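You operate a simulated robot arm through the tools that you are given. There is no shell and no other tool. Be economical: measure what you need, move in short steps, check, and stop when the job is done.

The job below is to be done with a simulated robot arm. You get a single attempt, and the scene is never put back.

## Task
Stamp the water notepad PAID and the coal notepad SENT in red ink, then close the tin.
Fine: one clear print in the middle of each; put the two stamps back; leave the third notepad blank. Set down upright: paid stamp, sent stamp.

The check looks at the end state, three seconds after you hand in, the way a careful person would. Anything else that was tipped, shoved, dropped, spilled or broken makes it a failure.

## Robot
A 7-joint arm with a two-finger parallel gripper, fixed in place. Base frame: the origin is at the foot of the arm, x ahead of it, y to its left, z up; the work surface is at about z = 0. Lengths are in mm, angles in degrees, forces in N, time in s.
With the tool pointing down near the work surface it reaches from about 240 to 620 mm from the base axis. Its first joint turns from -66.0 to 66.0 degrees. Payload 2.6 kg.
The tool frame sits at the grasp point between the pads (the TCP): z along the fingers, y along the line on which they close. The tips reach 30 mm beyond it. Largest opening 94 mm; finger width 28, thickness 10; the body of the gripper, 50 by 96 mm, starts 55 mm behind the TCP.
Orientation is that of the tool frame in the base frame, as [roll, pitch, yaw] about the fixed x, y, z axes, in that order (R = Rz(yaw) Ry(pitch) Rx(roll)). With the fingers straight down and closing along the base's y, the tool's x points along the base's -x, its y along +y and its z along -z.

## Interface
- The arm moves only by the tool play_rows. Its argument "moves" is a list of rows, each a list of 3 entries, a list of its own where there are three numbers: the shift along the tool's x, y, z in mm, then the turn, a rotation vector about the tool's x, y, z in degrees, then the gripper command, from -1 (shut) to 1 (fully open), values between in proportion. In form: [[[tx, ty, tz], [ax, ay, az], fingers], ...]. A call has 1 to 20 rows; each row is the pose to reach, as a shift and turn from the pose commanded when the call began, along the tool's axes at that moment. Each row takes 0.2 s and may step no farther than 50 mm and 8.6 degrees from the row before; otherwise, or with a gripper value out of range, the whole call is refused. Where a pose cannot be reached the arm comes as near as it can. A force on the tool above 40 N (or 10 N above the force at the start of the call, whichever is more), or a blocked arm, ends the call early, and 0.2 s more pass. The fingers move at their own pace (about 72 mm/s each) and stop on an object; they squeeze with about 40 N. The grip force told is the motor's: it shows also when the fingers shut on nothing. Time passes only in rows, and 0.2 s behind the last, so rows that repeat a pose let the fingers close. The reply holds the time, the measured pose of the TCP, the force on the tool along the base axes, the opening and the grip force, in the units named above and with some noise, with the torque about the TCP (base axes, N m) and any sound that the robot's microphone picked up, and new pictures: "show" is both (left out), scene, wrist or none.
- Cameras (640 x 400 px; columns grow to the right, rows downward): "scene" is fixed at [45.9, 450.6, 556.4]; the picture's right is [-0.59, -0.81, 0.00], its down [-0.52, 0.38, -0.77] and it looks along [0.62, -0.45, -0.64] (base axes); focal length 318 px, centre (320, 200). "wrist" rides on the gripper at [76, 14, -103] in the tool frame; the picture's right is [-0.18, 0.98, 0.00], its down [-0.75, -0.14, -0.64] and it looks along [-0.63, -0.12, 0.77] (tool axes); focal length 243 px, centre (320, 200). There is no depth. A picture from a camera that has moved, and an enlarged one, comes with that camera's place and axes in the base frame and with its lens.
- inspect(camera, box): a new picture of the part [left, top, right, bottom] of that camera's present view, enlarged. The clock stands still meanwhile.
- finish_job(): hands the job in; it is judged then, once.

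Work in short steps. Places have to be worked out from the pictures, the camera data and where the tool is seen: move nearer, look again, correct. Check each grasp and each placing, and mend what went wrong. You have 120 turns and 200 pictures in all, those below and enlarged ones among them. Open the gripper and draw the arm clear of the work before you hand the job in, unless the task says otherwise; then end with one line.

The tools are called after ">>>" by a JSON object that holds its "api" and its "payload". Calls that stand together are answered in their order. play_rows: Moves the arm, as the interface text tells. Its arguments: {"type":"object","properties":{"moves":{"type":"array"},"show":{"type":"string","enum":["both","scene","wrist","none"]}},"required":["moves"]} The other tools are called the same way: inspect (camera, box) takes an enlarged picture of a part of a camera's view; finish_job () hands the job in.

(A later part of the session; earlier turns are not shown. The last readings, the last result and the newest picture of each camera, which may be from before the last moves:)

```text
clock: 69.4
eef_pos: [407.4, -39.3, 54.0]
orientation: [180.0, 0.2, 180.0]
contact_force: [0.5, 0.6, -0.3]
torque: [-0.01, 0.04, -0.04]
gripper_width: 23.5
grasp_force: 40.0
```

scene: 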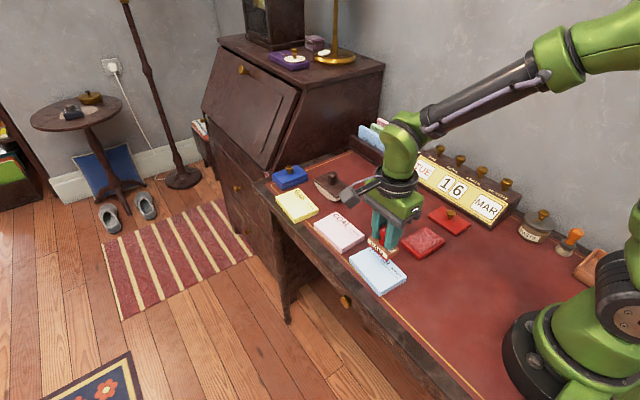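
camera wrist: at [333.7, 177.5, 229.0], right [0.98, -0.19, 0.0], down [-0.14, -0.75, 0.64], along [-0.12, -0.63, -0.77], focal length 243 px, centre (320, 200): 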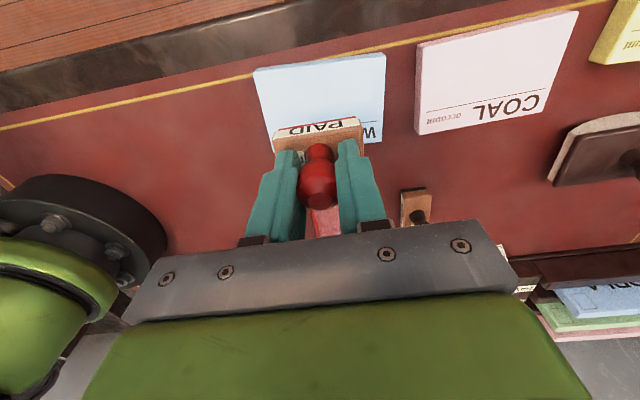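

>>> {"api": "play_rows", "payload": {"moves": [[[0, 0, 0.6], [0, 0, 0], -1], [[0, 0, 1.2], [0, 0, 0], -1], [[0, 0, 1.2], [0, 0, 0], -1]], "show": "none"}}

>>> {"api": "inspect", "payload": {"camera": "scene", "box": [360, 180, 430, 240]}}

```text
clock: 70.2
eef_pos: [408.1, -38.2, 53.5]
orientation: [180.0, 0.4, 179.9]
contact_force: [-6.5, 1.1, 21.5]
torque: [0.08, 0.33, -0.02]
gripper_width: 23.4
grasp_force: 39.8
```

```text
6.67 times, centred on (395, 210) of scene
camera zoom: at [45.8, 450.6, 556.4], right [-0.59, -0.81, 0.0], down [-0.52, 0.38, -0.77], along [0.62, -0.45, -0.64], focal length 2123 px, centre (-180, 133)
```

zoom: 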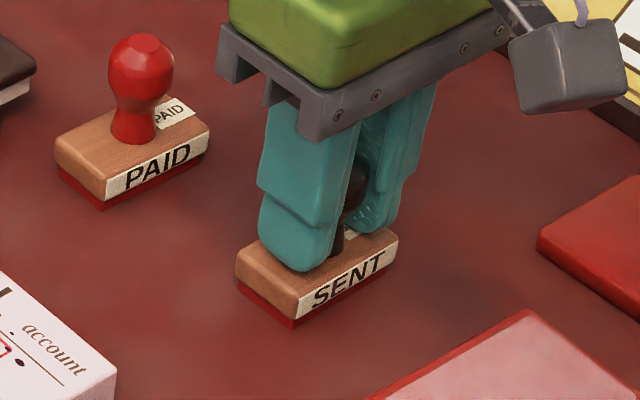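

It is down, with 21 N of contact. I'll ease up 0.8 mm, open, and withdraw.

>>> {"api": "play_rows", "payload": {"moves": [[[0, 0, -0.8], [0, 0, 0], -1], [[0, 0, -0.8], [0, 0, 0], -0.4], [[0, 0, -0.8], [0, 0, 0], 0], [[0, 0, -0.8], [0, 0, 0], 0.3], [[0, 0, -0.8], [0, 0, 0], 0.3], [[0, 0, -10], [0, 0, 0], 0.3], [[0, 0, -35], [0, 0, 0], 0.3], [[0, 0, -70], [0, 0, 0], 0.3], [[0, 0, -105], [0, 0, 0], 0.3], [[0, 0, -105], [0, 0, 0], 0.3]], "show": "wrist"}}

>>> {"api": "inspect", "payload": {"camera": "scene", "box": [280, 150, 430, 290]}}

```text
clock: 72.4
eef_pos: [405.5, -37.3, 158.9]
orientation: [-179.9, 0.3, 179.9]
contact_force: [-0.6, -0.4, -0.5]
torque: [0.01, 0.01, 0.01]
gripper_width: 61.1
grasp_force: 0.0
camera wrist: at [328.8, -22.7, 261.1], right [0.18, 0.98, 0.0], down [0.75, -0.14, 0.65], along [0.63, -0.12, -0.76], focal length 243 px, centre (320, 200)
```

wrist: 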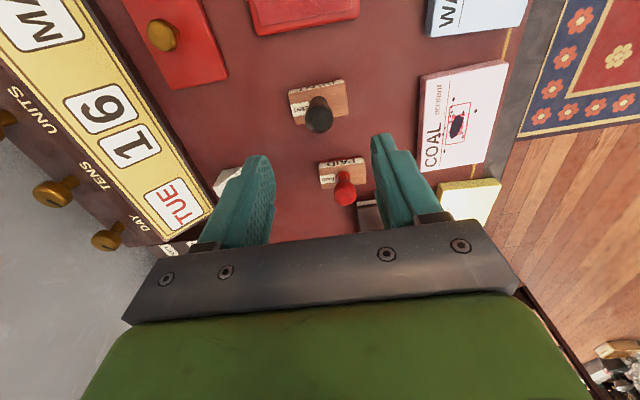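

```text
2.86 times, centred on (355, 220) of scene
camera zoom: at [45.9, 450.6, 556.4], right [-0.59, -0.81, 0.0], down [-0.52, 0.38, -0.77], along [0.62, -0.45, -0.64], focal length 910 px, centre (220, 143)
```

zoom: 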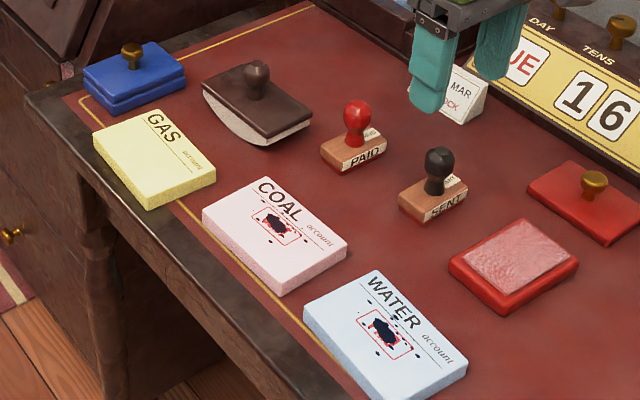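

Both stamps are standing upright. Next I'll look at the rocker blotter (near (593,11)) from closer to see whether I can pick it up by its knob.

>>> {"api": "play_rows", "payload": {"moves": [[[-35, 10, 0], [0, 0, 0], 0.3], [[-75, 24, 0], [0, 0, 0], 0.3], [[-115, 36, 0], [0, 0, 0], 0.3], [[-150, 46, 0], [0, 0, 0], 0.3], [[-165, 48, 0], [0, 0, 0], 0.3], [[-165, 48, 0], [0, 0, 0], 0.3]], "show": "wrist"}}

>>> {"api": "inspect", "payload": {"camera": "scene", "box": [290, 150, 370, 210]}}

>>> {"api": "inspect", "payload": {"camera": "wrist", "box": [240, 60, 400, 180]}}

```text
clock: 73.8
eef_pos: [571.6, 9.2, 157.8]
orientation: [179.9, 0.2, 180.0]
contact_force: [0.1, -0.1, -0.1]
torque: [0.02, 0.01, 0.02]
gripper_width: 61.3
grasp_force: 0.2
camera wrist: at [495.6, 23.6, 260.2], right [0.18, 0.98, 0.0], down [0.75, -0.14, 0.65], along [0.63, -0.12, -0.76], focal length 243 px, centre (320, 200)
```

wrist: 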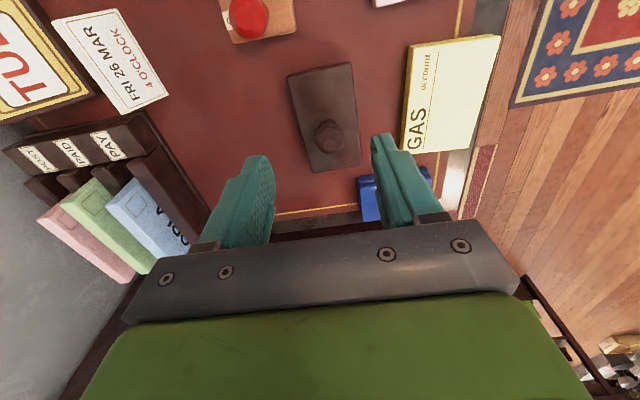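

```text
6.67 times, centred on (330, 180) of scene
camera zoom: at [45.9, 450.6, 556.4], right [-0.59, -0.81, 0.0], down [-0.52, 0.38, -0.77], along [0.62, -0.45, -0.64], focal length 2123 px, centre (253, 333)
```

zoom: 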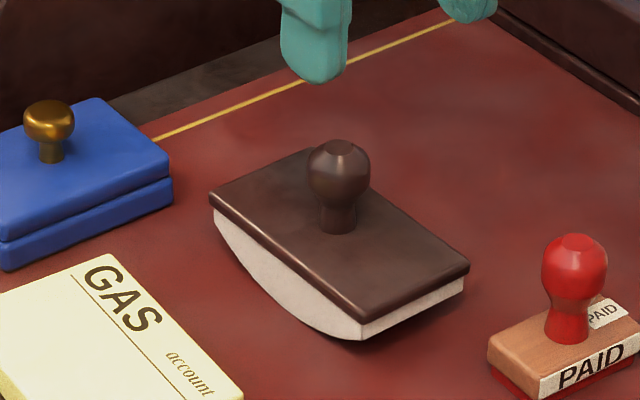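

```text
3.33 times, centred on (320, 120) of wrist
camera zoom: at [495.6, 23.6, 260.2], right [0.18, 0.98, 0.0], down [0.75, -0.14, 0.65], along [0.63, -0.12, -0.76], focal length 809 px, centre (320, 467)
```

zoom: 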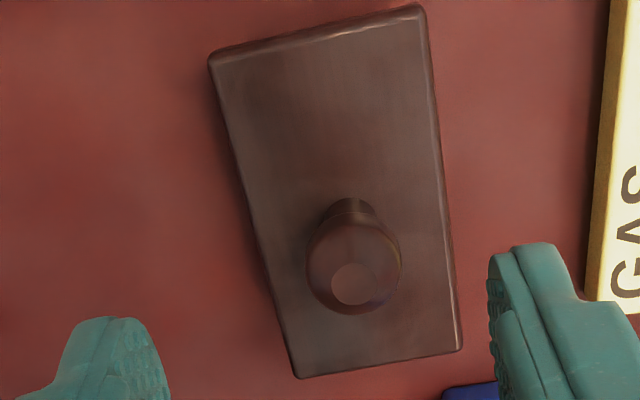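

The blotter lies along x, about 100 mm long, with its knob at (588,13) and top near z≈77. I'll centre over it and descend partway.

>>> {"api": "play_rows", "payload": {"moves": [[[-17, 3.6, 15], [0, 0, 0], 0.3], [[-17, 3.6, 45], [0, 0, 0], 0.3], [[-17, 3.6, 75], [0, 0, 0], 0.3], [[-17, 3.6, 84], [0, 0, 0], 0.3], [[-17, 3.6, 84], [0, 0, 0], 0.3]], "show": "none"}}

>>> {"api": "inspect", "payload": {"camera": "wrist", "box": [220, 80, 420, 260]}}

>>> {"api": "inspect", "payload": {"camera": "scene", "box": [290, 145, 370, 205]}}

```text
clock: 75.0
eef_pos: [587.9, 13.2, 75.1]
orientation: [180.0, 0.3, -180.0]
contact_force: [0.5, 0.1, 0.8]
torque: [-0.02, -0.01, 0.03]
gripper_width: 60.8
grasp_force: 0.0
```

```text
2.22 times, centred on (320, 170) of wrist
camera zoom: at [511.8, 27.6, 177.4], right [0.18, 0.98, 0.0], down [0.75, -0.14, 0.65], along [0.63, -0.12, -0.76], focal length 539 px, centre (320, 267)
```

zoom: 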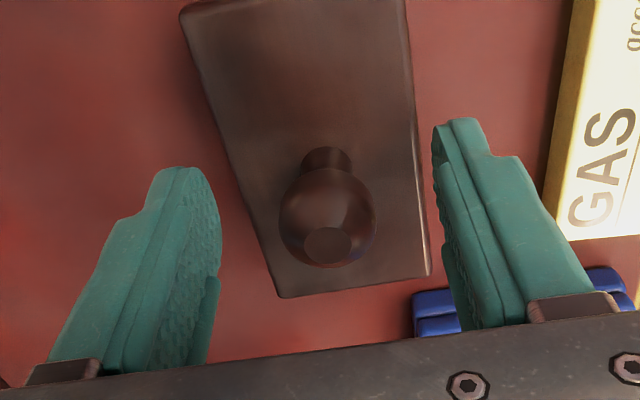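

```text
6.67 times, centred on (330, 175) of scene
camera zoom: at [45.9, 450.6, 556.4], right [-0.59, -0.81, 0.0], down [-0.52, 0.38, -0.77], along [0.62, -0.45, -0.64], focal length 2123 px, centre (253, 367)
```

zoom: 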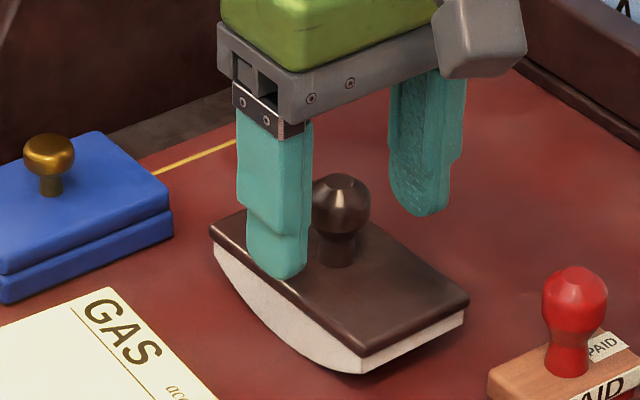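

The fingers straddle the knob. I'll lower 9 mm more, close, and do a slow test lift.

>>> {"api": "play_rows", "payload": {"moves": [[[0, 1, 5], [0, 0, 0], 0.2], [[0, 1, 9], [0, 0, 0], 0], [[0, 1, 9], [0, 0, 0], -0.4], [[0, 1, 9], [0, 0, 0], -0.8], [[0, 1, 9], [0, 0, 0], -1], [[0, 1, 9], [0, 0, 0], -1], [[0, 1, 6], [0, 0, 0], -1], [[0, 1, 2], [0, 0, 0], -1], [[0, 1, -4], [0, 0, 0], -1], [[0, 1, -10], [0, 0, 0], -1], [[0, 1, -10], [0, 0, 0], -1]], "show": "none"}}

>>> {"api": "inspect", "payload": {"camera": "scene", "box": [290, 145, 370, 205]}}

```text
clock: 77.4
eef_pos: [590.1, 13.0, 84.7]
orientation: [180.0, 0.3, -180.0]
contact_force: [-0.5, 0.6, -2.6]
torque: [-0.02, 0.03, 0.01]
gripper_width: 24.9
grasp_force: 39.8
```

```text
6.67 times, centred on (330, 175) of scene
camera zoom: at [45.9, 450.6, 556.4], right [-0.59, -0.81, 0.0], down [-0.52, 0.38, -0.77], along [0.62, -0.45, -0.64], focal length 2123 px, centre (253, 367)
```

zoom: 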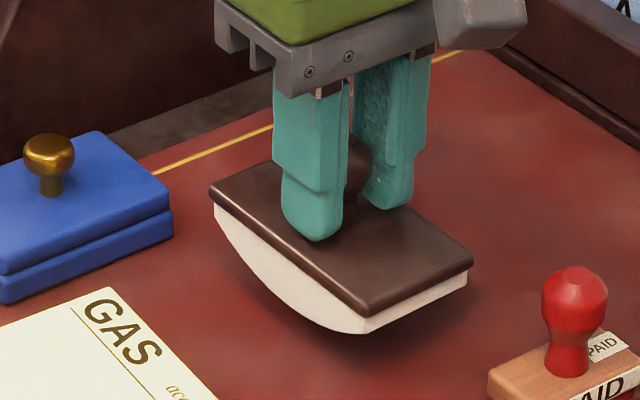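

The blotter is held. I'll carry it over the coal pad at height.

>>> {"api": "play_rows", "payload": {"moves": [[[0, 0, -8], [0, 0, 0], -1], [[0, 0, -20], [0, 0, 0], -1], [[0, 0, -34], [0, 0, 0], -1], [[0, 0, -48], [0, 0, 0], -1], [[10, 6, -60], [0, 0, 0], -1], [[28, 19, -60], [0, 0, 0], -1], [[50, 33, -60], [0, 0, 0], -1], [[74, 48, -60], [0, 0, 0], -1], [[98, 64, -60], [0, 0, 0], -1], [[118, 78, -60], [0, 0, 0], -1], [[129, 85, -60], [0, 0, 0], -1], [[131, 87, -60], [0, 0, 0], -1], [[131, 87, -40], [0, 0, 0], -1], [[131, 87, -20], [0, 0, 0], -1], [[131, 87, -15], [0, 0, 0], -1], [[131, 87, -15], [0, 0, 0], -1]], "show": "none"}}

>>> {"api": "inspect", "payload": {"camera": "scene", "box": [290, 180, 400, 270]}}

>>> {"api": "inspect", "payload": {"camera": "wrist", "box": [180, 20, 460, 220]}}

```text
clock: 80.8
eef_pos: [456.6, 100.7, 97.8]
orientation: [180.0, 0.2, 179.9]
contact_force: [0.2, 0.3, -2.0]
torque: [0.02, -0.01, 0.02]
gripper_width: 25.0
grasp_force: 40.0
```

```text
4.44 times, centred on (345, 225) of scene
camera zoom: at [45.9, 450.6, 556.3], right [-0.59, -0.81, 0.0], down [-0.52, 0.38, -0.77], along [0.62, -0.45, -0.64], focal length 1416 px, centre (209, 89)
```

zoom: 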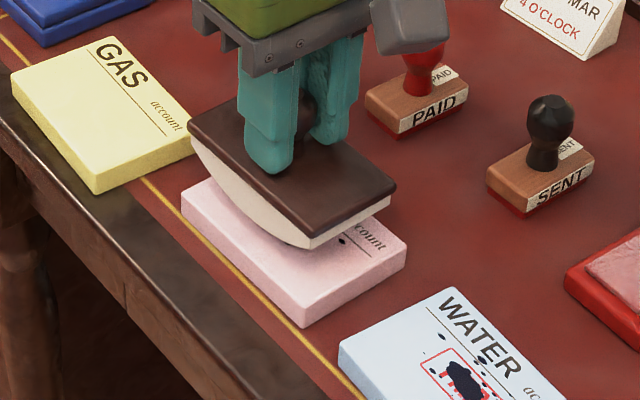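

```text
2.00 times, centred on (320, 120) of wrist
camera zoom: at [380.4, 115.3, 201.2], right [0.18, 0.98, 0.0], down [0.75, -0.14, 0.65], along [0.63, -0.12, -0.76], focal length 485 px, centre (320, 360)
```

zoom: 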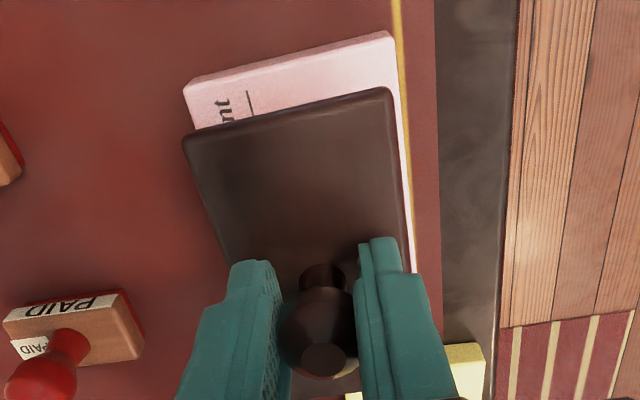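

The blotter is over the coal print. I'll lower vertically with no sideways motion until light contact.

>>> {"api": "play_rows", "payload": {"moves": [[[0, 0, 2], [0, 0, 0], -1], [[0, 0, 4], [0, 0, 0], -1], [[0, 0, 6], [0, 0, 0], -1], [[0, 0, 8], [0, 0, 0], -1], [[0, 0, 9.5], [0, 0, 0], -1], [[0, 0, 10.5], [0, 0, 0], -1]], "show": "none"}}

```text
clock: 82.2
eef_pos: [457.7, 101.0, 88.6]
orientation: [-180.0, 0.2, 179.9]
contact_force: [-0.6, 0.2, -3.7]
torque: [-0.02, 0.04, -0.02]
gripper_width: 24.9
grasp_force: 40.4
```

>>> {"api": "play_rows", "payload": {"moves": [[[0, 0, 0.8], [0, 0, 0], -1], [[0, 0, 1.6], [0, 0, 0], -1], [[0, 0, 2.4], [0, 0, 0], -1], [[0, 0, 2.4], [0, 0, 0], -1]], "show": "none"}}

```text
clock: 83.2
eef_pos: [459.3, 101.4, 85.4]
orientation: [-180.0, 0.1, 180.0]
contact_force: [0.2, 1.1, -3.0]
torque: [0.02, 0.03, -0.02]
gripper_width: 24.9
grasp_force: 39.9
```

>>> {"api": "play_rows", "payload": {"moves": [[[0, 0, 0.7], [0, 0, 0], -1], [[0, 0, 1.4], [0, 0, 0], -1], [[0, 0, 2.1], [0, 0, 0], -1], [[0, 0, 2.1], [0, 0, 0], -1]], "show": "none"}}

```text
clock: 84.2
eef_pos: [458.7, 101.0, 84.0]
orientation: [179.9, 0.3, -180.0]
contact_force: [-1.2, 0.0, -0.9]
torque: [0.04, -0.02, -0.03]
gripper_width: 25.1
grasp_force: 40.2
```

Contact is just beginning. One more small step, then I'll lift off and look.

>>> {"api": "play_rows", "payload": {"moves": [[[0, 0, 0.5], [0, 0, 0], -1], [[0, 0, 0.8], [0, 0, 0], -1], [[0, 0, 0.8], [0, 0, 0], -1]], "show": "none"}}

>>> {"api": "inspect", "payload": {"camera": "scene", "box": [300, 190, 390, 260]}}

```text
clock: 85.0
eef_pos: [458.0, 101.4, 83.8]
orientation: [-180.0, 0.4, -180.0]
contact_force: [-1.8, -1.0, 10.0]
torque: [-0.04, 0.08, -0.05]
gripper_width: 24.9
grasp_force: 39.9
```

```text
5.71 times, centred on (345, 225) of scene
camera zoom: at [45.8, 450.6, 556.4], right [-0.59, -0.81, 0.0], down [-0.52, 0.38, -0.77], along [0.62, -0.45, -0.64], focal length 1820 px, centre (177, 57)
```

zoom: 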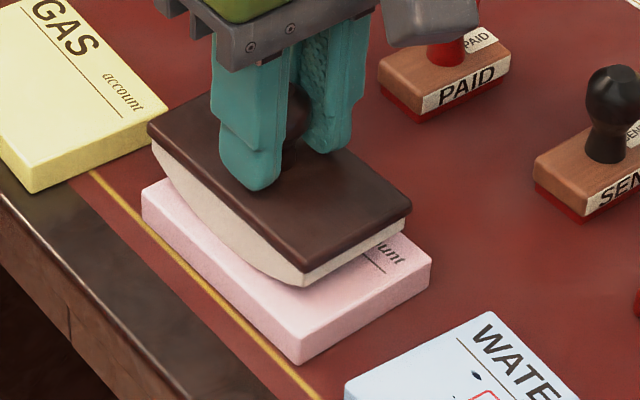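

>>> {"api": "play_rows", "payload": {"moves": [[[0, 0, -2], [0, 0, 0], -1], [[0, 0, -8], [0, 0, 0], -1], [[0, 0, -20], [0, 0, 0], -1], [[0, 0, -36], [0, 0, 0], -1], [[0, 0, -54], [0, 0, 0], -1], [[0, 0, -72], [0, 0, 0], -1], [[0, 0, -72], [0, 0, 0], -1]], "show": "none"}}

>>> {"api": "inspect", "payload": {"camera": "scene", "box": [310, 190, 410, 290]}}

```text
clock: 86.6
eef_pos: [459.0, 99.3, 154.2]
orientation: [-179.9, 0.3, -180.0]
contact_force: [-0.2, 1.2, -2.5]
torque: [-0.01, 0.03, -0.02]
gripper_width: 25.2
grasp_force: 40.0
```

```text
4.00 times, centred on (360, 240) of scene
camera zoom: at [45.9, 450.6, 556.3], right [-0.59, -0.81, 0.0], down [-0.52, 0.38, -0.77], along [0.62, -0.45, -0.64], focal length 1274 px, centre (160, 40)
```

zoom: 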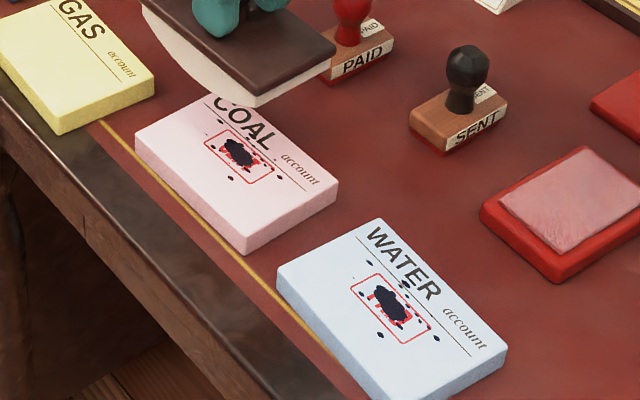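

>>> {"api": "inspect", "payload": {"camera": "scene", "box": [325, 215, 370, 245]}}

```text
13.33 times, centred on (348, 230) of scene
camera zoom: at [45.9, 450.6, 556.3], right [-0.59, -0.81, 0.0], down [-0.52, 0.38, -0.77], along [0.62, -0.45, -0.64], focal length 4247 px, centre (-47, -200)
```

zoom: 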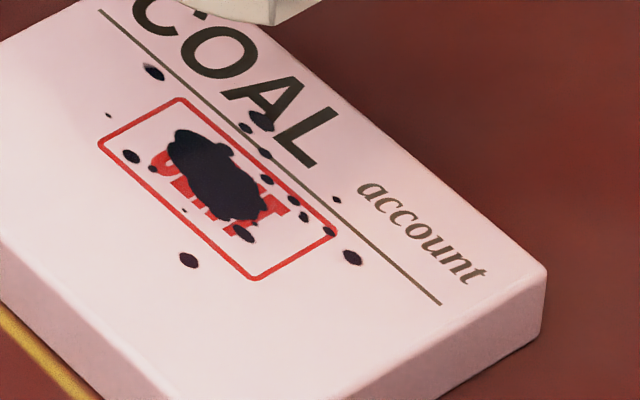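

A static touch left the blot unchanged. I'll try a proper rocking pass over the print with light pressure, as a rocker blotter is used, starting by lowering to just above contact.

>>> {"api": "play_rows", "payload": {"moves": [[[0, 0, 18], [0, 0, 0], -1], [[0, 0, 38], [0, 0, 0], -1], [[0, 0, 56], [0, 0, 0], -1], [[0, 0, 66], [0, 0, 0], -1], [[0, 0, 70], [0, 0, 0], -1], [[0, 0, 71.8], [0, 0, 0], -1], [[-3.5, 0, 71.8], [0, 3, 0], -1], [[-7, 0, 71.8], [0, 6, 0], -1], [[-10.4, 0, 71.8], [0, 9, 0], -1], [[-7, 0, 71.8], [0, 6, 0], -1], [[-3.5, 0, 71.8], [0, 3, 0], -1], [[0, 0, 71.8], [0, 0, 0], -1], [[3.5, 0, 71.8], [0, -3, 0], -1], [[7, 0, 71.8], [0, -6, 0], -1], [[10.4, 0, 71.8], [0, -9, 0], -1], [[7, 0, 71.8], [0, -6, 0], -1], [[3.5, 0, 71.8], [0, -3, 0], -1], [[0, 0, 71.8], [0, 0, 0], -1], [[0, 0, 66], [0, 0, 0], -1], [[0, 0, 50], [0, 0, 0], -1]], "show": "none"}}

>>> {"api": "inspect", "payload": {"camera": "scene", "box": [310, 190, 410, 290]}}

```text
clock: 90.8
eef_pos: [457.9, 100.1, 104.9]
orientation: [-179.9, 0.1, -179.9]
contact_force: [-0.6, -0.3, -3.0]
torque: [0.01, 0.02, 0.03]
gripper_width: 25.1
grasp_force: 39.9
```

```text
4.00 times, centred on (360, 240) of scene
camera zoom: at [45.9, 450.6, 556.3], right [-0.59, -0.81, 0.0], down [-0.52, 0.38, -0.77], along [0.62, -0.45, -0.64], focal length 1274 px, centre (160, 40)
```

zoom: 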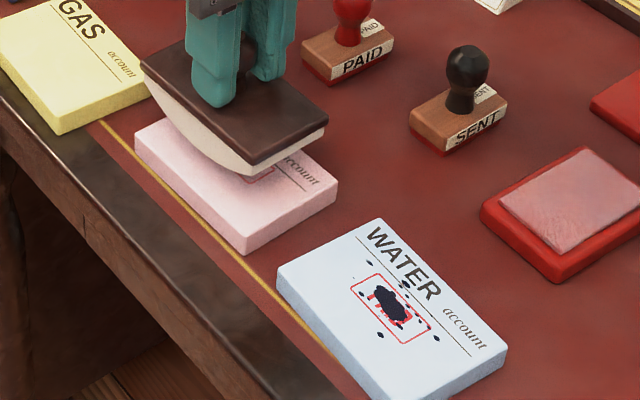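

The outlying dots on coal seem to be gone. I'll lift higher to confirm.

>>> {"api": "play_rows", "payload": {"moves": [[[0, 0, -15], [0, 0, 0], -1], [[0, 0, -32], [0, 0, 0], -1], [[0, 0, -50], [0, 0, 0], -1], [[0, 0, -50], [0, 0, 0], -1]], "show": "none"}}

>>> {"api": "inspect", "payload": {"camera": "scene", "box": [325, 215, 370, 245]}}

```text
clock: 91.8
eef_pos: [457.2, 99.0, 155.1]
orientation: [-179.9, 0.3, 179.9]
contact_force: [0.8, -0.7, -1.8]
torque: [-0.02, 0.01, -0.02]
gripper_width: 24.9
grasp_force: 39.7
```

```text
13.33 times, centred on (348, 230) of scene
camera zoom: at [45.9, 450.6, 556.3], right [-0.59, -0.81, 0.0], down [-0.52, 0.38, -0.77], along [0.62, -0.45, -0.64], focal length 4247 px, centre (-47, -200)
```

zoom: 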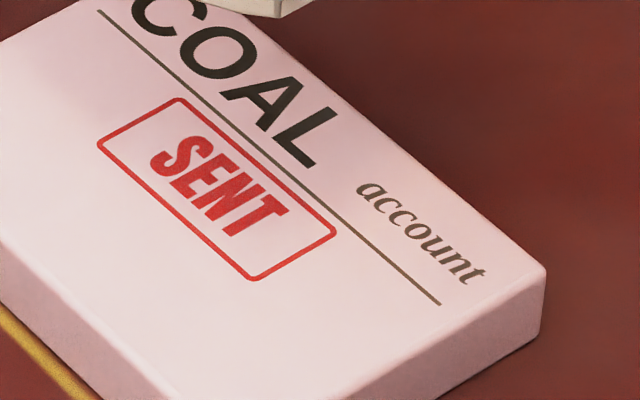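

Rocking the blotter cleared it: coal shows one clean red SENT. Now the same for water: move over its print and find contact.

>>> {"api": "play_rows", "payload": {"moves": [[[12, 0, 0], [0, 0, 0], -1], [[36, 1, 0], [0, 0, 0], -1], [[62, 2, 0], [0, 0, 0], -1], [[88, 3, 0], [0, 0, 0], -1], [[112, 3.5, 0], [0, 0, 0], -1], [[130, 4, 0], [0, 0, 0], -1], [[136, 4, 0], [0, 0, 0], -1], [[136, 4, 20], [0, 0, 0], -1], [[136, 4, 42], [0, 0, 0], -1], [[136, 4, 60], [0, 0, 0], -1], [[136, 4, 67], [0, 0, 0], -1], [[136, 4, 69], [0, 0, 0], -1], [[136, 4, 69], [0, 0, 0], -1]], "show": "none"}}

>>> {"api": "inspect", "payload": {"camera": "scene", "box": [335, 220, 425, 300]}}

>>> {"api": "inspect", "payload": {"camera": "wrist", "box": [180, 20, 460, 220]}}

```text
clock: 94.6
eef_pos: [321.9, 104.8, 83.6]
orientation: [180.0, 0.3, 179.9]
contact_force: [0.0, 0.1, -3.4]
torque: [0.01, 0.05, -0.01]
gripper_width: 24.9
grasp_force: 40.1
```

```text
5.00 times, centred on (380, 260) of scene
camera zoom: at [45.9, 450.6, 556.3], right [-0.59, -0.81, 0.0], down [-0.52, 0.38, -0.77], along [0.62, -0.45, -0.64], focal length 1592 px, centre (20, -100)
```

zoom: 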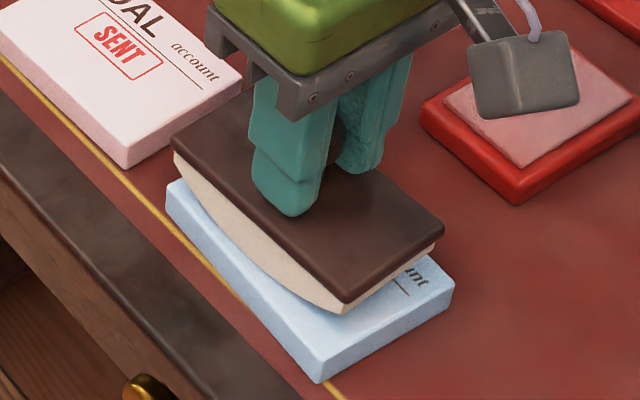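

```text
2.00 times, centred on (320, 120) of wrist
camera zoom: at [245.6, 120.1, 187.5], right [0.19, 0.98, 0.0], down [0.75, -0.14, 0.65], along [0.63, -0.12, -0.76], focal length 485 px, centre (320, 360)
```

zoom: 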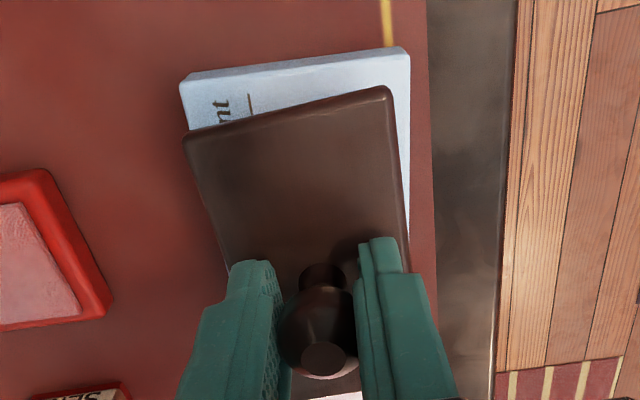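

The blotter is over the print and not yet touching. Fine descent to contact next.

>>> {"api": "play_rows", "payload": {"moves": [[[0, 0, 0.7], [0, 0, 0], -1], [[0, 0, 1.4], [0, 0, 0], -1], [[0, 0, 1.4], [0, 0, 0], -1]], "show": "none"}}

```text
clock: 95.4
eef_pos: [322.9, 106.4, 84.2]
orientation: [179.9, 0.3, 180.0]
contact_force: [-3.1, -1.6, 9.9]
torque: [-0.08, 0.13, 0.04]
gripper_width: 24.9
grasp_force: 40.5
```

Contact at 10 N. Now the same rocking pass, then lift.

>>> {"api": "play_rows", "payload": {"moves": [[[0, 0, -0.2], [0, 0, 0], -1], [[-3.5, 0, -0.1], [0, 3, 0], -1], [[-7, 0, -0.1], [0, 6, 0], -1], [[-10.4, 0, -0.1], [0, 9, 0], -1], [[-7, 0, -0.1], [0, 6, 0], -1], [[-3.5, 0, -0.1], [0, 3, 0], -1], [[0, 0, -0.1], [0, 0, 0], -1], [[3.5, 0, -0.1], [0, -3, 0], -1], [[7, 0, -0.1], [0, -6, 0], -1], [[10.4, 0, -0.1], [0, -9, 0], -1], [[7, 0, -0.1], [0, -6, 0], -1], [[3.5, 0, -0.1], [0, -3, 0], -1], [[0, 0, -0.1], [0, 0, 0], -1], [[0, 0, -6], [0, 0, 0], -1], [[0, 0, -20], [0, 0, 0], -1], [[0, 0, -38], [0, 0, 0], -1], [[0, 0, -56], [0, 0, 0], -1], [[0, 0, -72], [0, 0, 0], -1], [[0, 0, -72], [0, 0, 0], -1]], "show": "none"}}

>>> {"api": "inspect", "payload": {"camera": "scene", "box": [320, 200, 420, 300]}}

```text
clock: 99.4
eef_pos: [321.6, 104.5, 156.2]
orientation: [180.0, 0.2, 179.9]
contact_force: [0.5, 0.5, -2.5]
torque: [0.01, -0.01, 0.02]
gripper_width: 24.9
grasp_force: 39.8
```

```text
4.00 times, centred on (370, 250) of scene
camera zoom: at [45.9, 450.6, 556.3], right [-0.59, -0.81, 0.0], down [-0.52, 0.38, -0.77], along [0.62, -0.45, -0.64], focal length 1274 px, centre (120, 0)
```

zoom: 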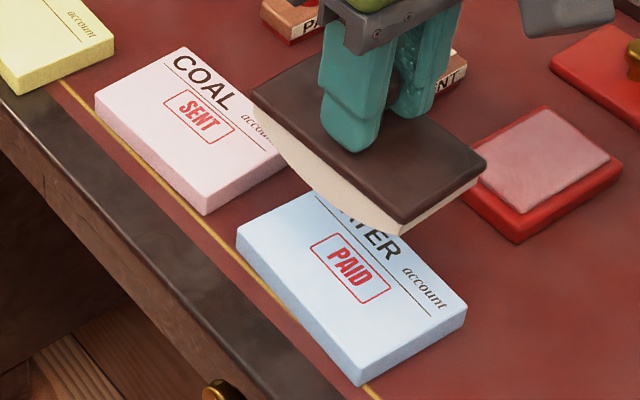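

Both prints are now clean and red. I'll return the blotter to exactly where I took it, at about (588,14).

>>> {"api": "play_rows", "payload": {"moves": [[[-8, -3, 0], [0, 0, 0], -1], [[-26, -9, 0], [0, 0, 0], -1], [[-48, -17, 0], [0, 0, 0], -1], [[-72, -25, 0], [0, 0, 0], -1], [[-96, -33, 0], [0, 0, 0], -1], [[-120, -41, 0], [0, 0, 0], -1], [[-144, -49, 0], [0, 0, 0], -1], [[-168, -57, 0], [0, 0, 0], -1], [[-192, -65, 0], [0, 0, 0], -1], [[-216, -73, 0], [0, 0, 0], -1], [[-240, -82, 0], [0, 0, 0], -1], [[-258, -88, 0], [0, 0, 0], -1], [[-266, -91, 0], [0, 0, 0], -1], [[-267, -91, 20], [0, 0, 0], -1], [[-267, -91, 45], [0, 0, 0], -1], [[-267, -91, 68], [0, 0, 0], -1], [[-267, -91, 82], [0, 0, 0], -1], [[-267, -91, 87], [0, 0, 0], -1], [[-267, -91, 87], [0, 0, 0], -1]], "show": "none"}}

>>> {"api": "inspect", "payload": {"camera": "scene", "box": [290, 150, 370, 210]}}

```text
clock: 103.4
eef_pos: [589.5, 13.4, 71.4]
orientation: [180.0, 0.2, 180.0]
contact_force: [0.3, -0.8, -3.0]
torque: [-0.01, -0.01, 0.02]
gripper_width: 25.1
grasp_force: 40.1
```

```text
6.67 times, centred on (330, 180) of scene
camera zoom: at [45.9, 450.6, 556.4], right [-0.59, -0.81, 0.0], down [-0.52, 0.38, -0.77], along [0.62, -0.45, -0.64], focal length 2123 px, centre (253, 333)
```

zoom: 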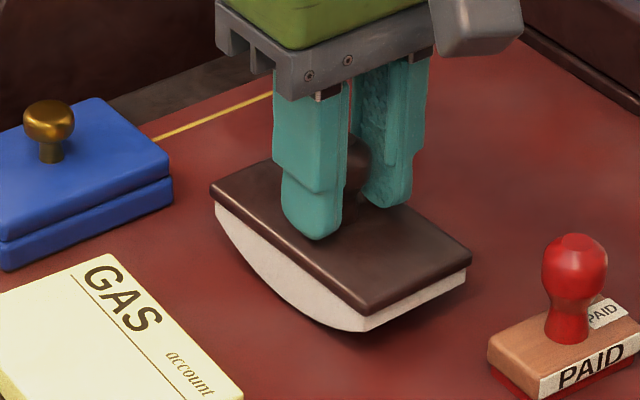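

It lines up with its original spot about 5 mm above. I'll lower to contact.

>>> {"api": "play_rows", "payload": {"moves": [[[0, 0, 1], [0, 0, 0], -1], [[0, 0, 2], [0, 0, 0], -1], [[0, 0, 3], [0, 0, 0], -1], [[0, 0, 3.6], [0, 0, 0], -1], [[0, 0, 3.6], [0, 0, 0], -1]], "show": "none"}}

```text
clock: 104.6
eef_pos: [589.2, 13.4, 65.4]
orientation: [179.9, 0.3, 180.0]
contact_force: [-0.9, -0.7, -2.6]
torque: [0.0, 0.01, -0.02]
gripper_width: 24.7
grasp_force: 39.8
```

>>> {"api": "play_rows", "payload": {"moves": [[[0, 0, 0.7], [0, 0, 0], -1], [[0, 0, 1.3], [0, 0, 0], -1], [[0, 0, 1.3], [0, 0, 0], -1]], "show": "none"}}

```text
clock: 105.4
eef_pos: [590.6, 13.8, 65.6]
orientation: [-179.9, 0.4, -179.9]
contact_force: [-1.7, -2.0, 5.8]
torque: [-0.05, 0.07, 0.0]
gripper_width: 24.8
grasp_force: 40.1
```

Resting on the desk with light contact. I'll release slowly and rise.

>>> {"api": "play_rows", "payload": {"moves": [[[0, 0, -0.3], [0, 0, 0], -0.42], [[0, 0, -0.3], [0, 0, 0], -0.3], [[0, 0, -0.3], [0, 0, 0], 0], [[0, 0, -0.3], [0, 0, 0], 0.3], [[0, 0, -0.3], [0, 0, 0], 0.3], [[0, 0, -8], [0, 0, 0], 0.3], [[0, 0, -30], [0, 0, 0], 0.3], [[0, 0, -60], [0, 0, 0], 0.3], [[0, 0, -95], [0, 0, 0], 0.3], [[0, 0, -95], [0, 0, 0], 0.3]], "show": "none"}}

>>> {"api": "inspect", "payload": {"camera": "scene", "box": [290, 150, 370, 210]}}

```text
clock: 107.6
eef_pos: [589.1, 12.6, 159.8]
orientation: [180.0, 0.2, -180.0]
contact_force: [0.4, -0.4, -0.2]
torque: [0.01, 0.03, -0.03]
gripper_width: 61.1
grasp_force: 0.0
```

```text
6.67 times, centred on (330, 180) of scene
camera zoom: at [45.9, 450.6, 556.4], right [-0.59, -0.81, 0.0], down [-0.52, 0.38, -0.77], along [0.62, -0.45, -0.64], focal length 2123 px, centre (253, 333)
```

zoom: 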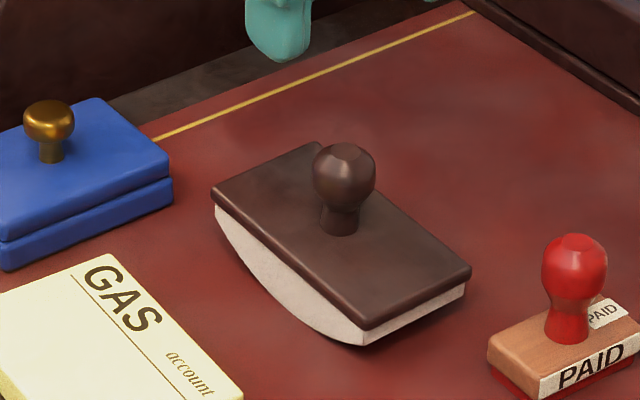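

The blotter is back in place. Now for the lid: I'll move to a viewing spot near (365,-145) at a safe height.

>>> {"api": "play_rows", "payload": {"moves": [[[20, -5, 0], [0, 0, 0], 0], [[55, -15, 0], [0, 0, 0], 0], [[95, -45, 0], [0, 0, 0], 0], [[130, -80, 0], [0, 0, 0], 0], [[165, -115, 0], [0, 0, 0], 0], [[200, -145, 0], [0, 0, 0], 0], [[222, -158, 0], [0, 0, 0], 0], [[222, -158, 0], [0, 0, 0], 0], [[222, -158, 0], [0, 0, 0], 0]]}}

>>> {"api": "inspect", "payload": {"camera": "wrist", "box": [200, 0, 480, 180]}}

```text
clock: 109.6
eef_pos: [365.6, -143.6, 157.5]
orientation: [-180.0, 0.4, 180.0]
contact_force: [-0.5, 0.8, 0.6]
torque: [-0.01, -0.01, -0.04]
gripper_width: 46.8
grasp_force: 0.2
camera wrist: at [288.6, -128.9, 261.1], right [0.18, 0.98, 0.0], down [0.75, -0.14, 0.65], along [0.63, -0.12, -0.76], focal length 243 px, centre (320, 200)
```

scene: 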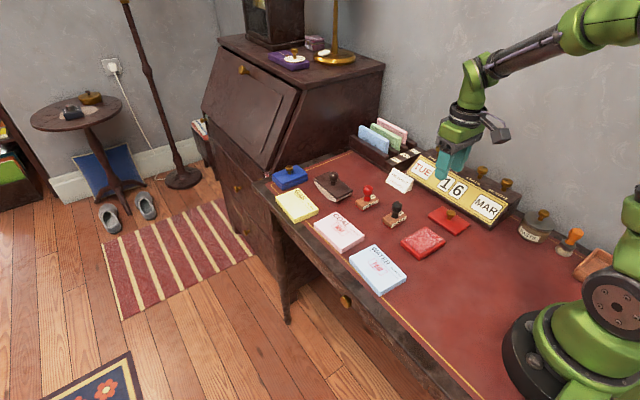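
wrist: 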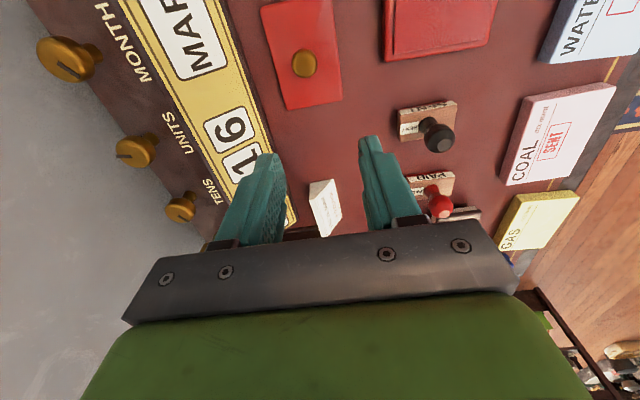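

```text
2.22 times, centred on (340, 90) of wrist
camera zoom: at [288.6, -128.9, 261.1], right [0.18, 0.98, 0.0], down [0.75, -0.14, 0.65], along [0.63, -0.12, -0.76], focal length 539 px, centre (276, 444)
```

zoom: 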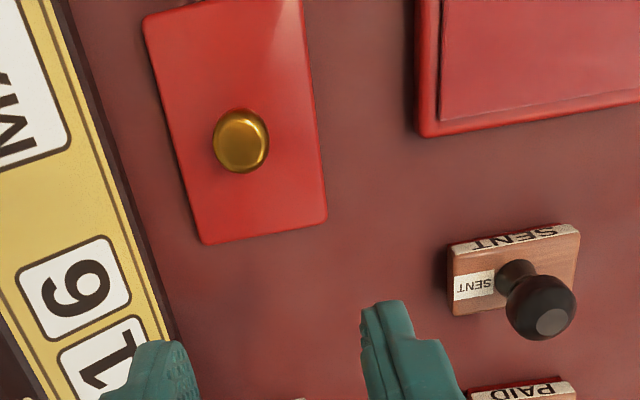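

The lid lies lengthwise along x, 82×57 mm centred at (329,-150). The tin is 84×58 mm lengthwise along y, centred at (316,-36), so the lid needs a 90° turn. I'll move above the knob and descend partway.

>>> {"api": "play_rows", "payload": {"moves": [[[20, -3, 15], [0, 0, 0], 0], [[37, -6.5, 40], [0, 0, 0], 0], [[37, -6.5, 70], [0, 0, 0], 0], [[37, -6.5, 88], [0, 0, 0], 0], [[37, -6.5, 88], [0, 0, 0], 0]], "show": "none"}}

>>> {"api": "inspect", "payload": {"camera": "wrist", "box": [180, 40, 460, 240]}}

>>> {"api": "inspect", "payload": {"camera": "scene", "box": [400, 160, 500, 240]}}

```text
clock: 110.8
eef_pos: [328.5, -151.1, 69.7]
orientation: [180.0, 0.3, 179.9]
contact_force: [0.0, -0.1, 0.1]
torque: [0.02, 0.0, -0.02]
gripper_width: 47.1
grasp_force: 0.1
```

```text
2.00 times, centred on (320, 140) of wrist
camera zoom: at [252.6, -135.9, 173.1], right [0.18, 0.98, 0.0], down [0.75, -0.14, 0.65], along [0.63, -0.12, -0.76], focal length 485 px, centre (320, 320)
```

zoom: 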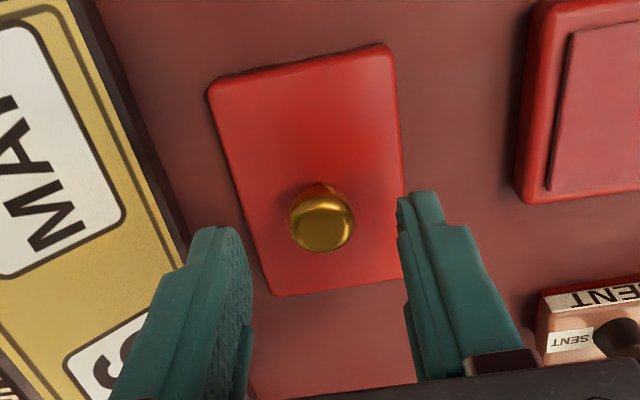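

```text
5.00 times, centred on (450, 200) of scene
camera zoom: at [45.9, 450.6, 556.4], right [-0.59, -0.81, 0.0], down [-0.52, 0.38, -0.77], along [0.62, -0.45, -0.64], focal length 1592 px, centre (-330, 200)
```

zoom: 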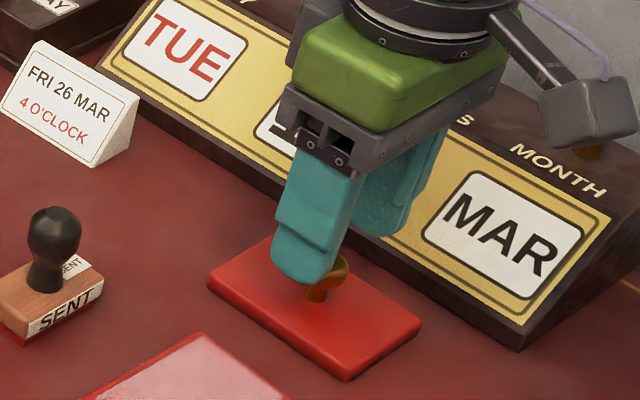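

The knob is at about (327.5,-150), at the lid's centre. I'll lower so the tips are just above the lid top, then look.

>>> {"api": "play_rows", "payload": {"moves": [[[1, 0.7, 10], [0, 0, 0], 0], [[1, 0.7, 18], [0, 0, 0], 0], [[1, 0.7, 24], [0, 0, 0], 0], [[1, 0.7, 24], [0, 0, 0], 0]], "show": "none"}}

>>> {"api": "inspect", "payload": {"camera": "wrist", "box": [220, 80, 420, 230]}}

>>> {"api": "inspect", "payload": {"camera": "scene", "box": [415, 180, 485, 240]}}

```text
clock: 111.8
eef_pos: [330.2, -148.6, 48.2]
orientation: [180.0, 0.3, -180.0]
contact_force: [-0.7, 1.5, 0.1]
torque: [0.03, 0.01, -0.02]
gripper_width: 47.2
grasp_force: 0.0
```

```text
2.67 times, centred on (320, 155) of wrist
camera zoom: at [252.7, -135.2, 150.2], right [0.18, 0.98, 0.0], down [0.75, -0.14, 0.65], along [0.63, -0.12, -0.76], focal length 647 px, centre (320, 320)
```

zoom: 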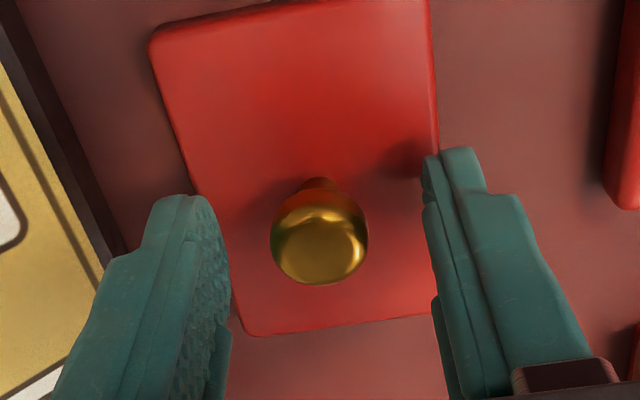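

```text
6.67 times, centred on (450, 210) of scene
camera zoom: at [45.9, 450.6, 556.4], right [-0.59, -0.81, 0.0], down [-0.52, 0.38, -0.77], along [0.62, -0.45, -0.64], focal length 2123 px, centre (-547, 133)
```

zoom: 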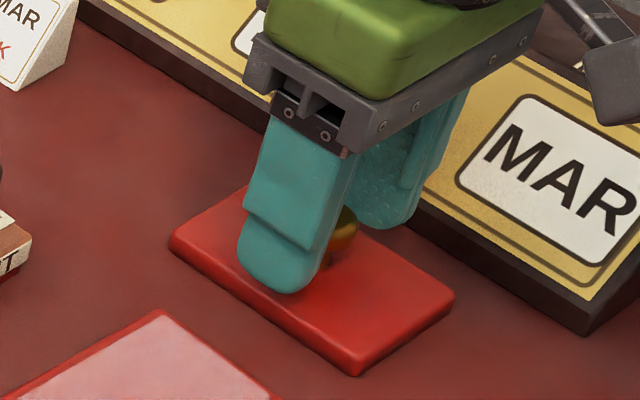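

Good straddle. I'll lower 2 mm, nudge 1 mm, close, and test-lift slowly.

>>> {"api": "play_rows", "payload": {"moves": [[[0, -1.2, 2], [0, 0, 0], 0], [[0, -1.2, 2], [0, 0, 0], -0.3], [[0, -1.2, 2], [0, 0, 0], -0.6], [[0, -1.2, 2], [0, 0, 0], -1], [[0, -1.2, 2], [0, 0, 0], -1], [[0, -1.2, 2], [0, 0, 0], -1], [[0, -1.2, 0], [0, 0, 0], -1], [[0, -1.2, -4], [0, 0, 0], -1], [[0, -1.2, -10], [0, 0, 0], -1], [[0, -1.2, -16], [0, 0, 0], -1], [[0, -1.2, -16], [0, 0, 0], -1]], "show": "none"}}

>>> {"api": "inspect", "payload": {"camera": "wrist", "box": [180, 40, 460, 240]}}

>>> {"api": "inspect", "payload": {"camera": "scene", "box": [400, 160, 500, 240]}}

```text
clock: 114.2
eef_pos: [328.5, -151.7, 62.3]
orientation: [-180.0, 0.3, 180.0]
contact_force: [0.2, 0.5, -0.7]
torque: [-0.01, 0.03, -0.02]
gripper_width: 19.8
grasp_force: 40.1
```

```text
2.00 times, centred on (320, 140) of wrist
camera zoom: at [251.8, -136.5, 165.6], right [0.18, 0.98, 0.0], down [0.75, -0.14, 0.65], along [0.63, -0.12, -0.76], focal length 485 px, centre (320, 320)
```

zoom: 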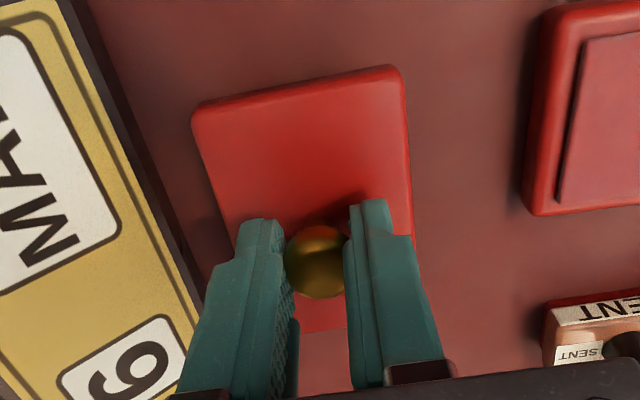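

```text
5.00 times, centred on (450, 200) of scene
camera zoom: at [45.9, 450.6, 556.4], right [-0.59, -0.81, 0.0], down [-0.52, 0.38, -0.77], along [0.62, -0.45, -0.64], focal length 1592 px, centre (-330, 200)
```

zoom: 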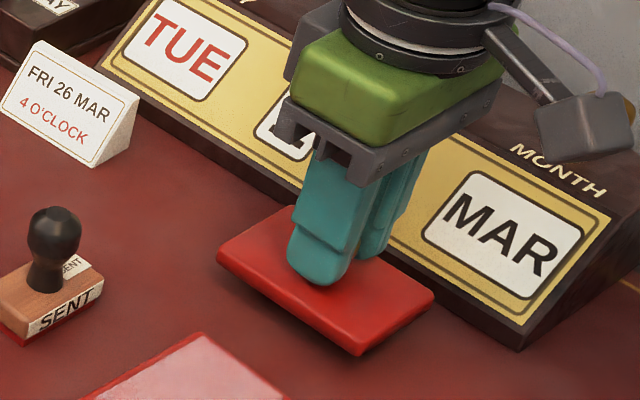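

The lid is held level. I'll lift it, carry it over the tin and turn it 90°, staying well above, then measure the alignment.

>>> {"api": "play_rows", "payload": {"moves": [[[0, 0, -10], [0, 0, 0], -1], [[0, 0, -24], [0, 0, 0], -1], [[0, 4, -38], [0, 0, 4], -1], [[1, 12, -50], [0, 0, 12], -1], [[2, 22, -50], [0, 0, 20], -1], [[4, 32, -50], [0, 0, 28], -1], [[5, 42, -50], [0, 0, 36], -1], [[6, 53, -50], [0, 0, 44], -1], [[7, 64, -50], [0, 0, 52], -1], [[9, 75, -50], [0, 0, 60], -1], [[10, 86, -50], [0, 0, 68], -1], [[11, 97, -50], [0, 0, 76], -1], [[12, 107, -50], [0, 0, 84], -1], [[12, 113, -50], [0, 0, 90], -1], [[12, 115, -50], [0, 0, 90], -1], [[12, 115, -50], [0, 0, 90], -1], [[12, 115, -50], [0, 0, 90], -1]], "show": "none"}}

>>> {"api": "inspect", "payload": {"camera": "wrist", "box": [160, 0, 480, 220]}}

>>> {"api": "inspect", "payload": {"camera": "scene", "box": [370, 180, 480, 270]}}

```text
clock: 117.8
eef_pos: [317.1, -36.5, 113.2]
orientation: [179.6, 0.0, 90.0]
contact_force: [-0.2, 0.6, 0.5]
torque: [0.0, -0.02, 0.01]
gripper_width: 20.0
grasp_force: 40.5
```

```text
1.82 times, centred on (320, 110) of wrist
camera zoom: at [331.5, 39.8, 216.4], right [0.98, -0.18, 0.0], down [-0.14, -0.75, 0.64], along [-0.12, -0.63, -0.77], focal length 441 px, centre (320, 364)
```

zoom: 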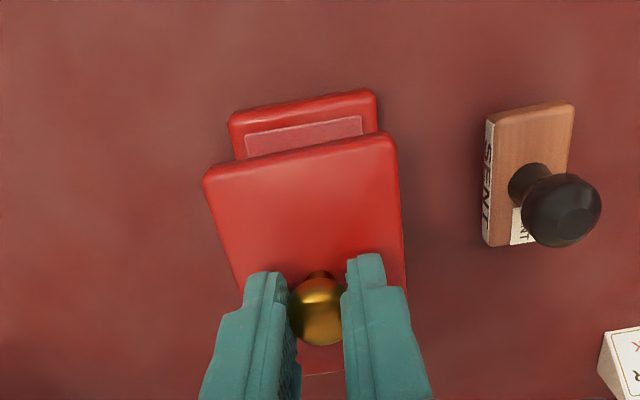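

```text
4.44 times, centred on (425, 225) of scene
camera zoom: at [45.9, 450.6, 556.4], right [-0.59, -0.81, 0.0], down [-0.52, 0.38, -0.77], along [0.62, -0.45, -0.64], focal length 1416 px, centre (-147, 89)
```

zoom: 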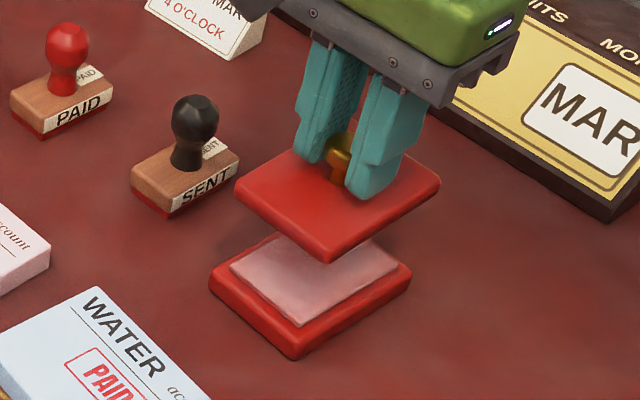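

The lid looks about 2 mm short in +y and slightly off in yaw relative to the tin. I'll apply most of that correction, descend to about 12 mm above the pad, and measure again from there.

>>> {"api": "play_rows", "payload": {"moves": [[[1.5, -0.5, 8], [0, 0, 1], -1], [[1.5, -0.5, 20], [0, 0, 1], -1], [[1.5, -0.5, 30], [0, 0, 1], -1], [[1.5, -0.5, 35], [0, 0, 1], -1], [[1.5, -0.5, 35], [0, 0, 1], -1]], "show": "none"}}

>>> {"api": "inspect", "payload": {"camera": "wrist", "box": [200, 50, 440, 200]}}

>>> {"api": "inspect", "payload": {"camera": "scene", "box": [390, 200, 470, 260]}}

```text
clock: 119.0
eef_pos: [316.4, -36.0, 79.0]
orientation: [179.8, -0.1, 88.9]
contact_force: [0.0, 0.0, -0.5]
torque: [0.01, 0.0, 0.01]
gripper_width: 20.2
grasp_force: 40.3
```

```text
2.67 times, centred on (320, 125) of wrist
camera zoom: at [331.7, 40.8, 181.4], right [0.98, -0.2, 0.0], down [-0.16, -0.75, 0.64], along [-0.13, -0.63, -0.77], focal length 647 px, centre (320, 400)
```

zoom: 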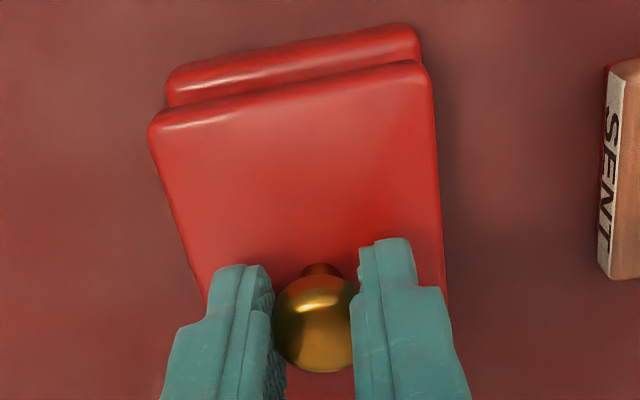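

```text
6.67 times, centred on (430, 230) of scene
camera zoom: at [45.9, 450.6, 556.4], right [-0.59, -0.81, 0.0], down [-0.52, 0.38, -0.77], along [0.62, -0.45, -0.64], focal length 2123 px, centre (-413, 0)
```

zoom: 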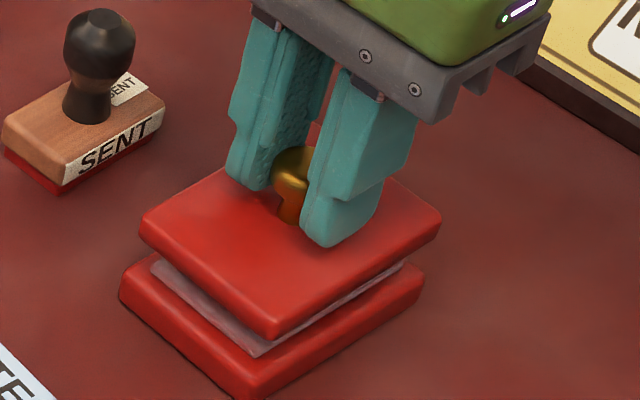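

The residual offset is about 0.7 mm in y, 0.4 mm in x and 1.2° in yaw. I'll correct that and descend until the lid is just above the pad.

>>> {"api": "play_rows", "payload": {"moves": [[[0.7, 0.4, 2], [0, 0, 1.2], -1], [[0.7, 0.4, 5], [0, 0, 1.2], -1], [[0.7, 0.4, 8], [0, 0, 1.2], -1], [[0.7, 0.4, 10], [0, 0, 1.2], -1], [[0.7, 0.4, 10], [0, 0, 1.2], -1]], "show": "none"}}

>>> {"api": "inspect", "payload": {"camera": "wrist", "box": [200, 50, 440, 200]}}

>>> {"api": "inspect", "payload": {"camera": "scene", "box": [395, 205, 465, 265]}}

```text
clock: 120.2
eef_pos: [317.3, -34.6, 68.3]
orientation: [179.7, 0.0, 87.8]
contact_force: [0.2, -1.2, 0.1]
torque: [-0.01, 0.03, -0.01]
gripper_width: 20.1
grasp_force: 39.8
```

```text
2.67 times, centred on (320, 125) of wrist
camera zoom: at [334.2, 41.5, 170.8], right [0.97, -0.22, 0.0], down [-0.17, -0.75, 0.64], along [-0.14, -0.63, -0.77], focal length 647 px, centre (320, 400)
```

zoom: 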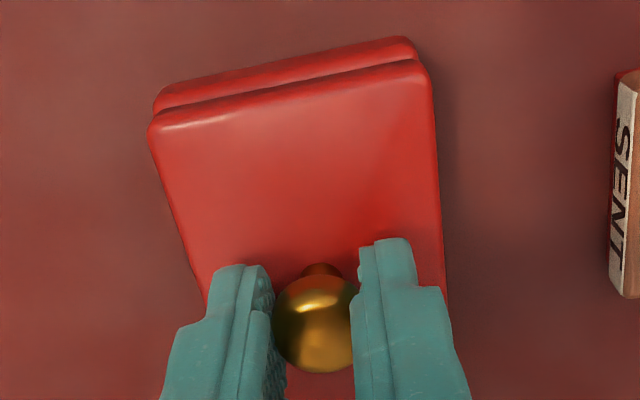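

```text
6.67 times, centred on (430, 235) of scene
camera zoom: at [45.9, 450.6, 556.4], right [-0.59, -0.81, 0.0], down [-0.52, 0.38, -0.77], along [0.62, -0.45, -0.64], focal length 2123 px, centre (-413, -33)
```

zoom: 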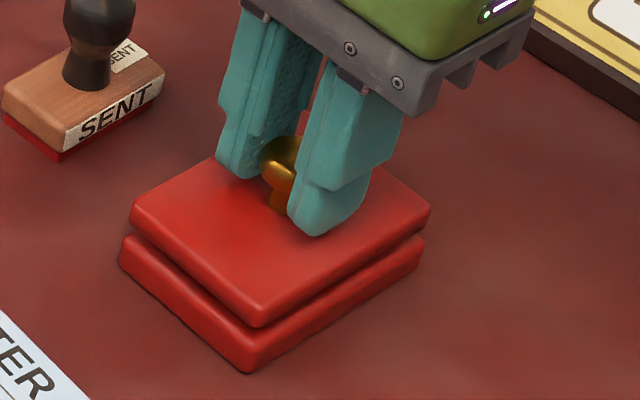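

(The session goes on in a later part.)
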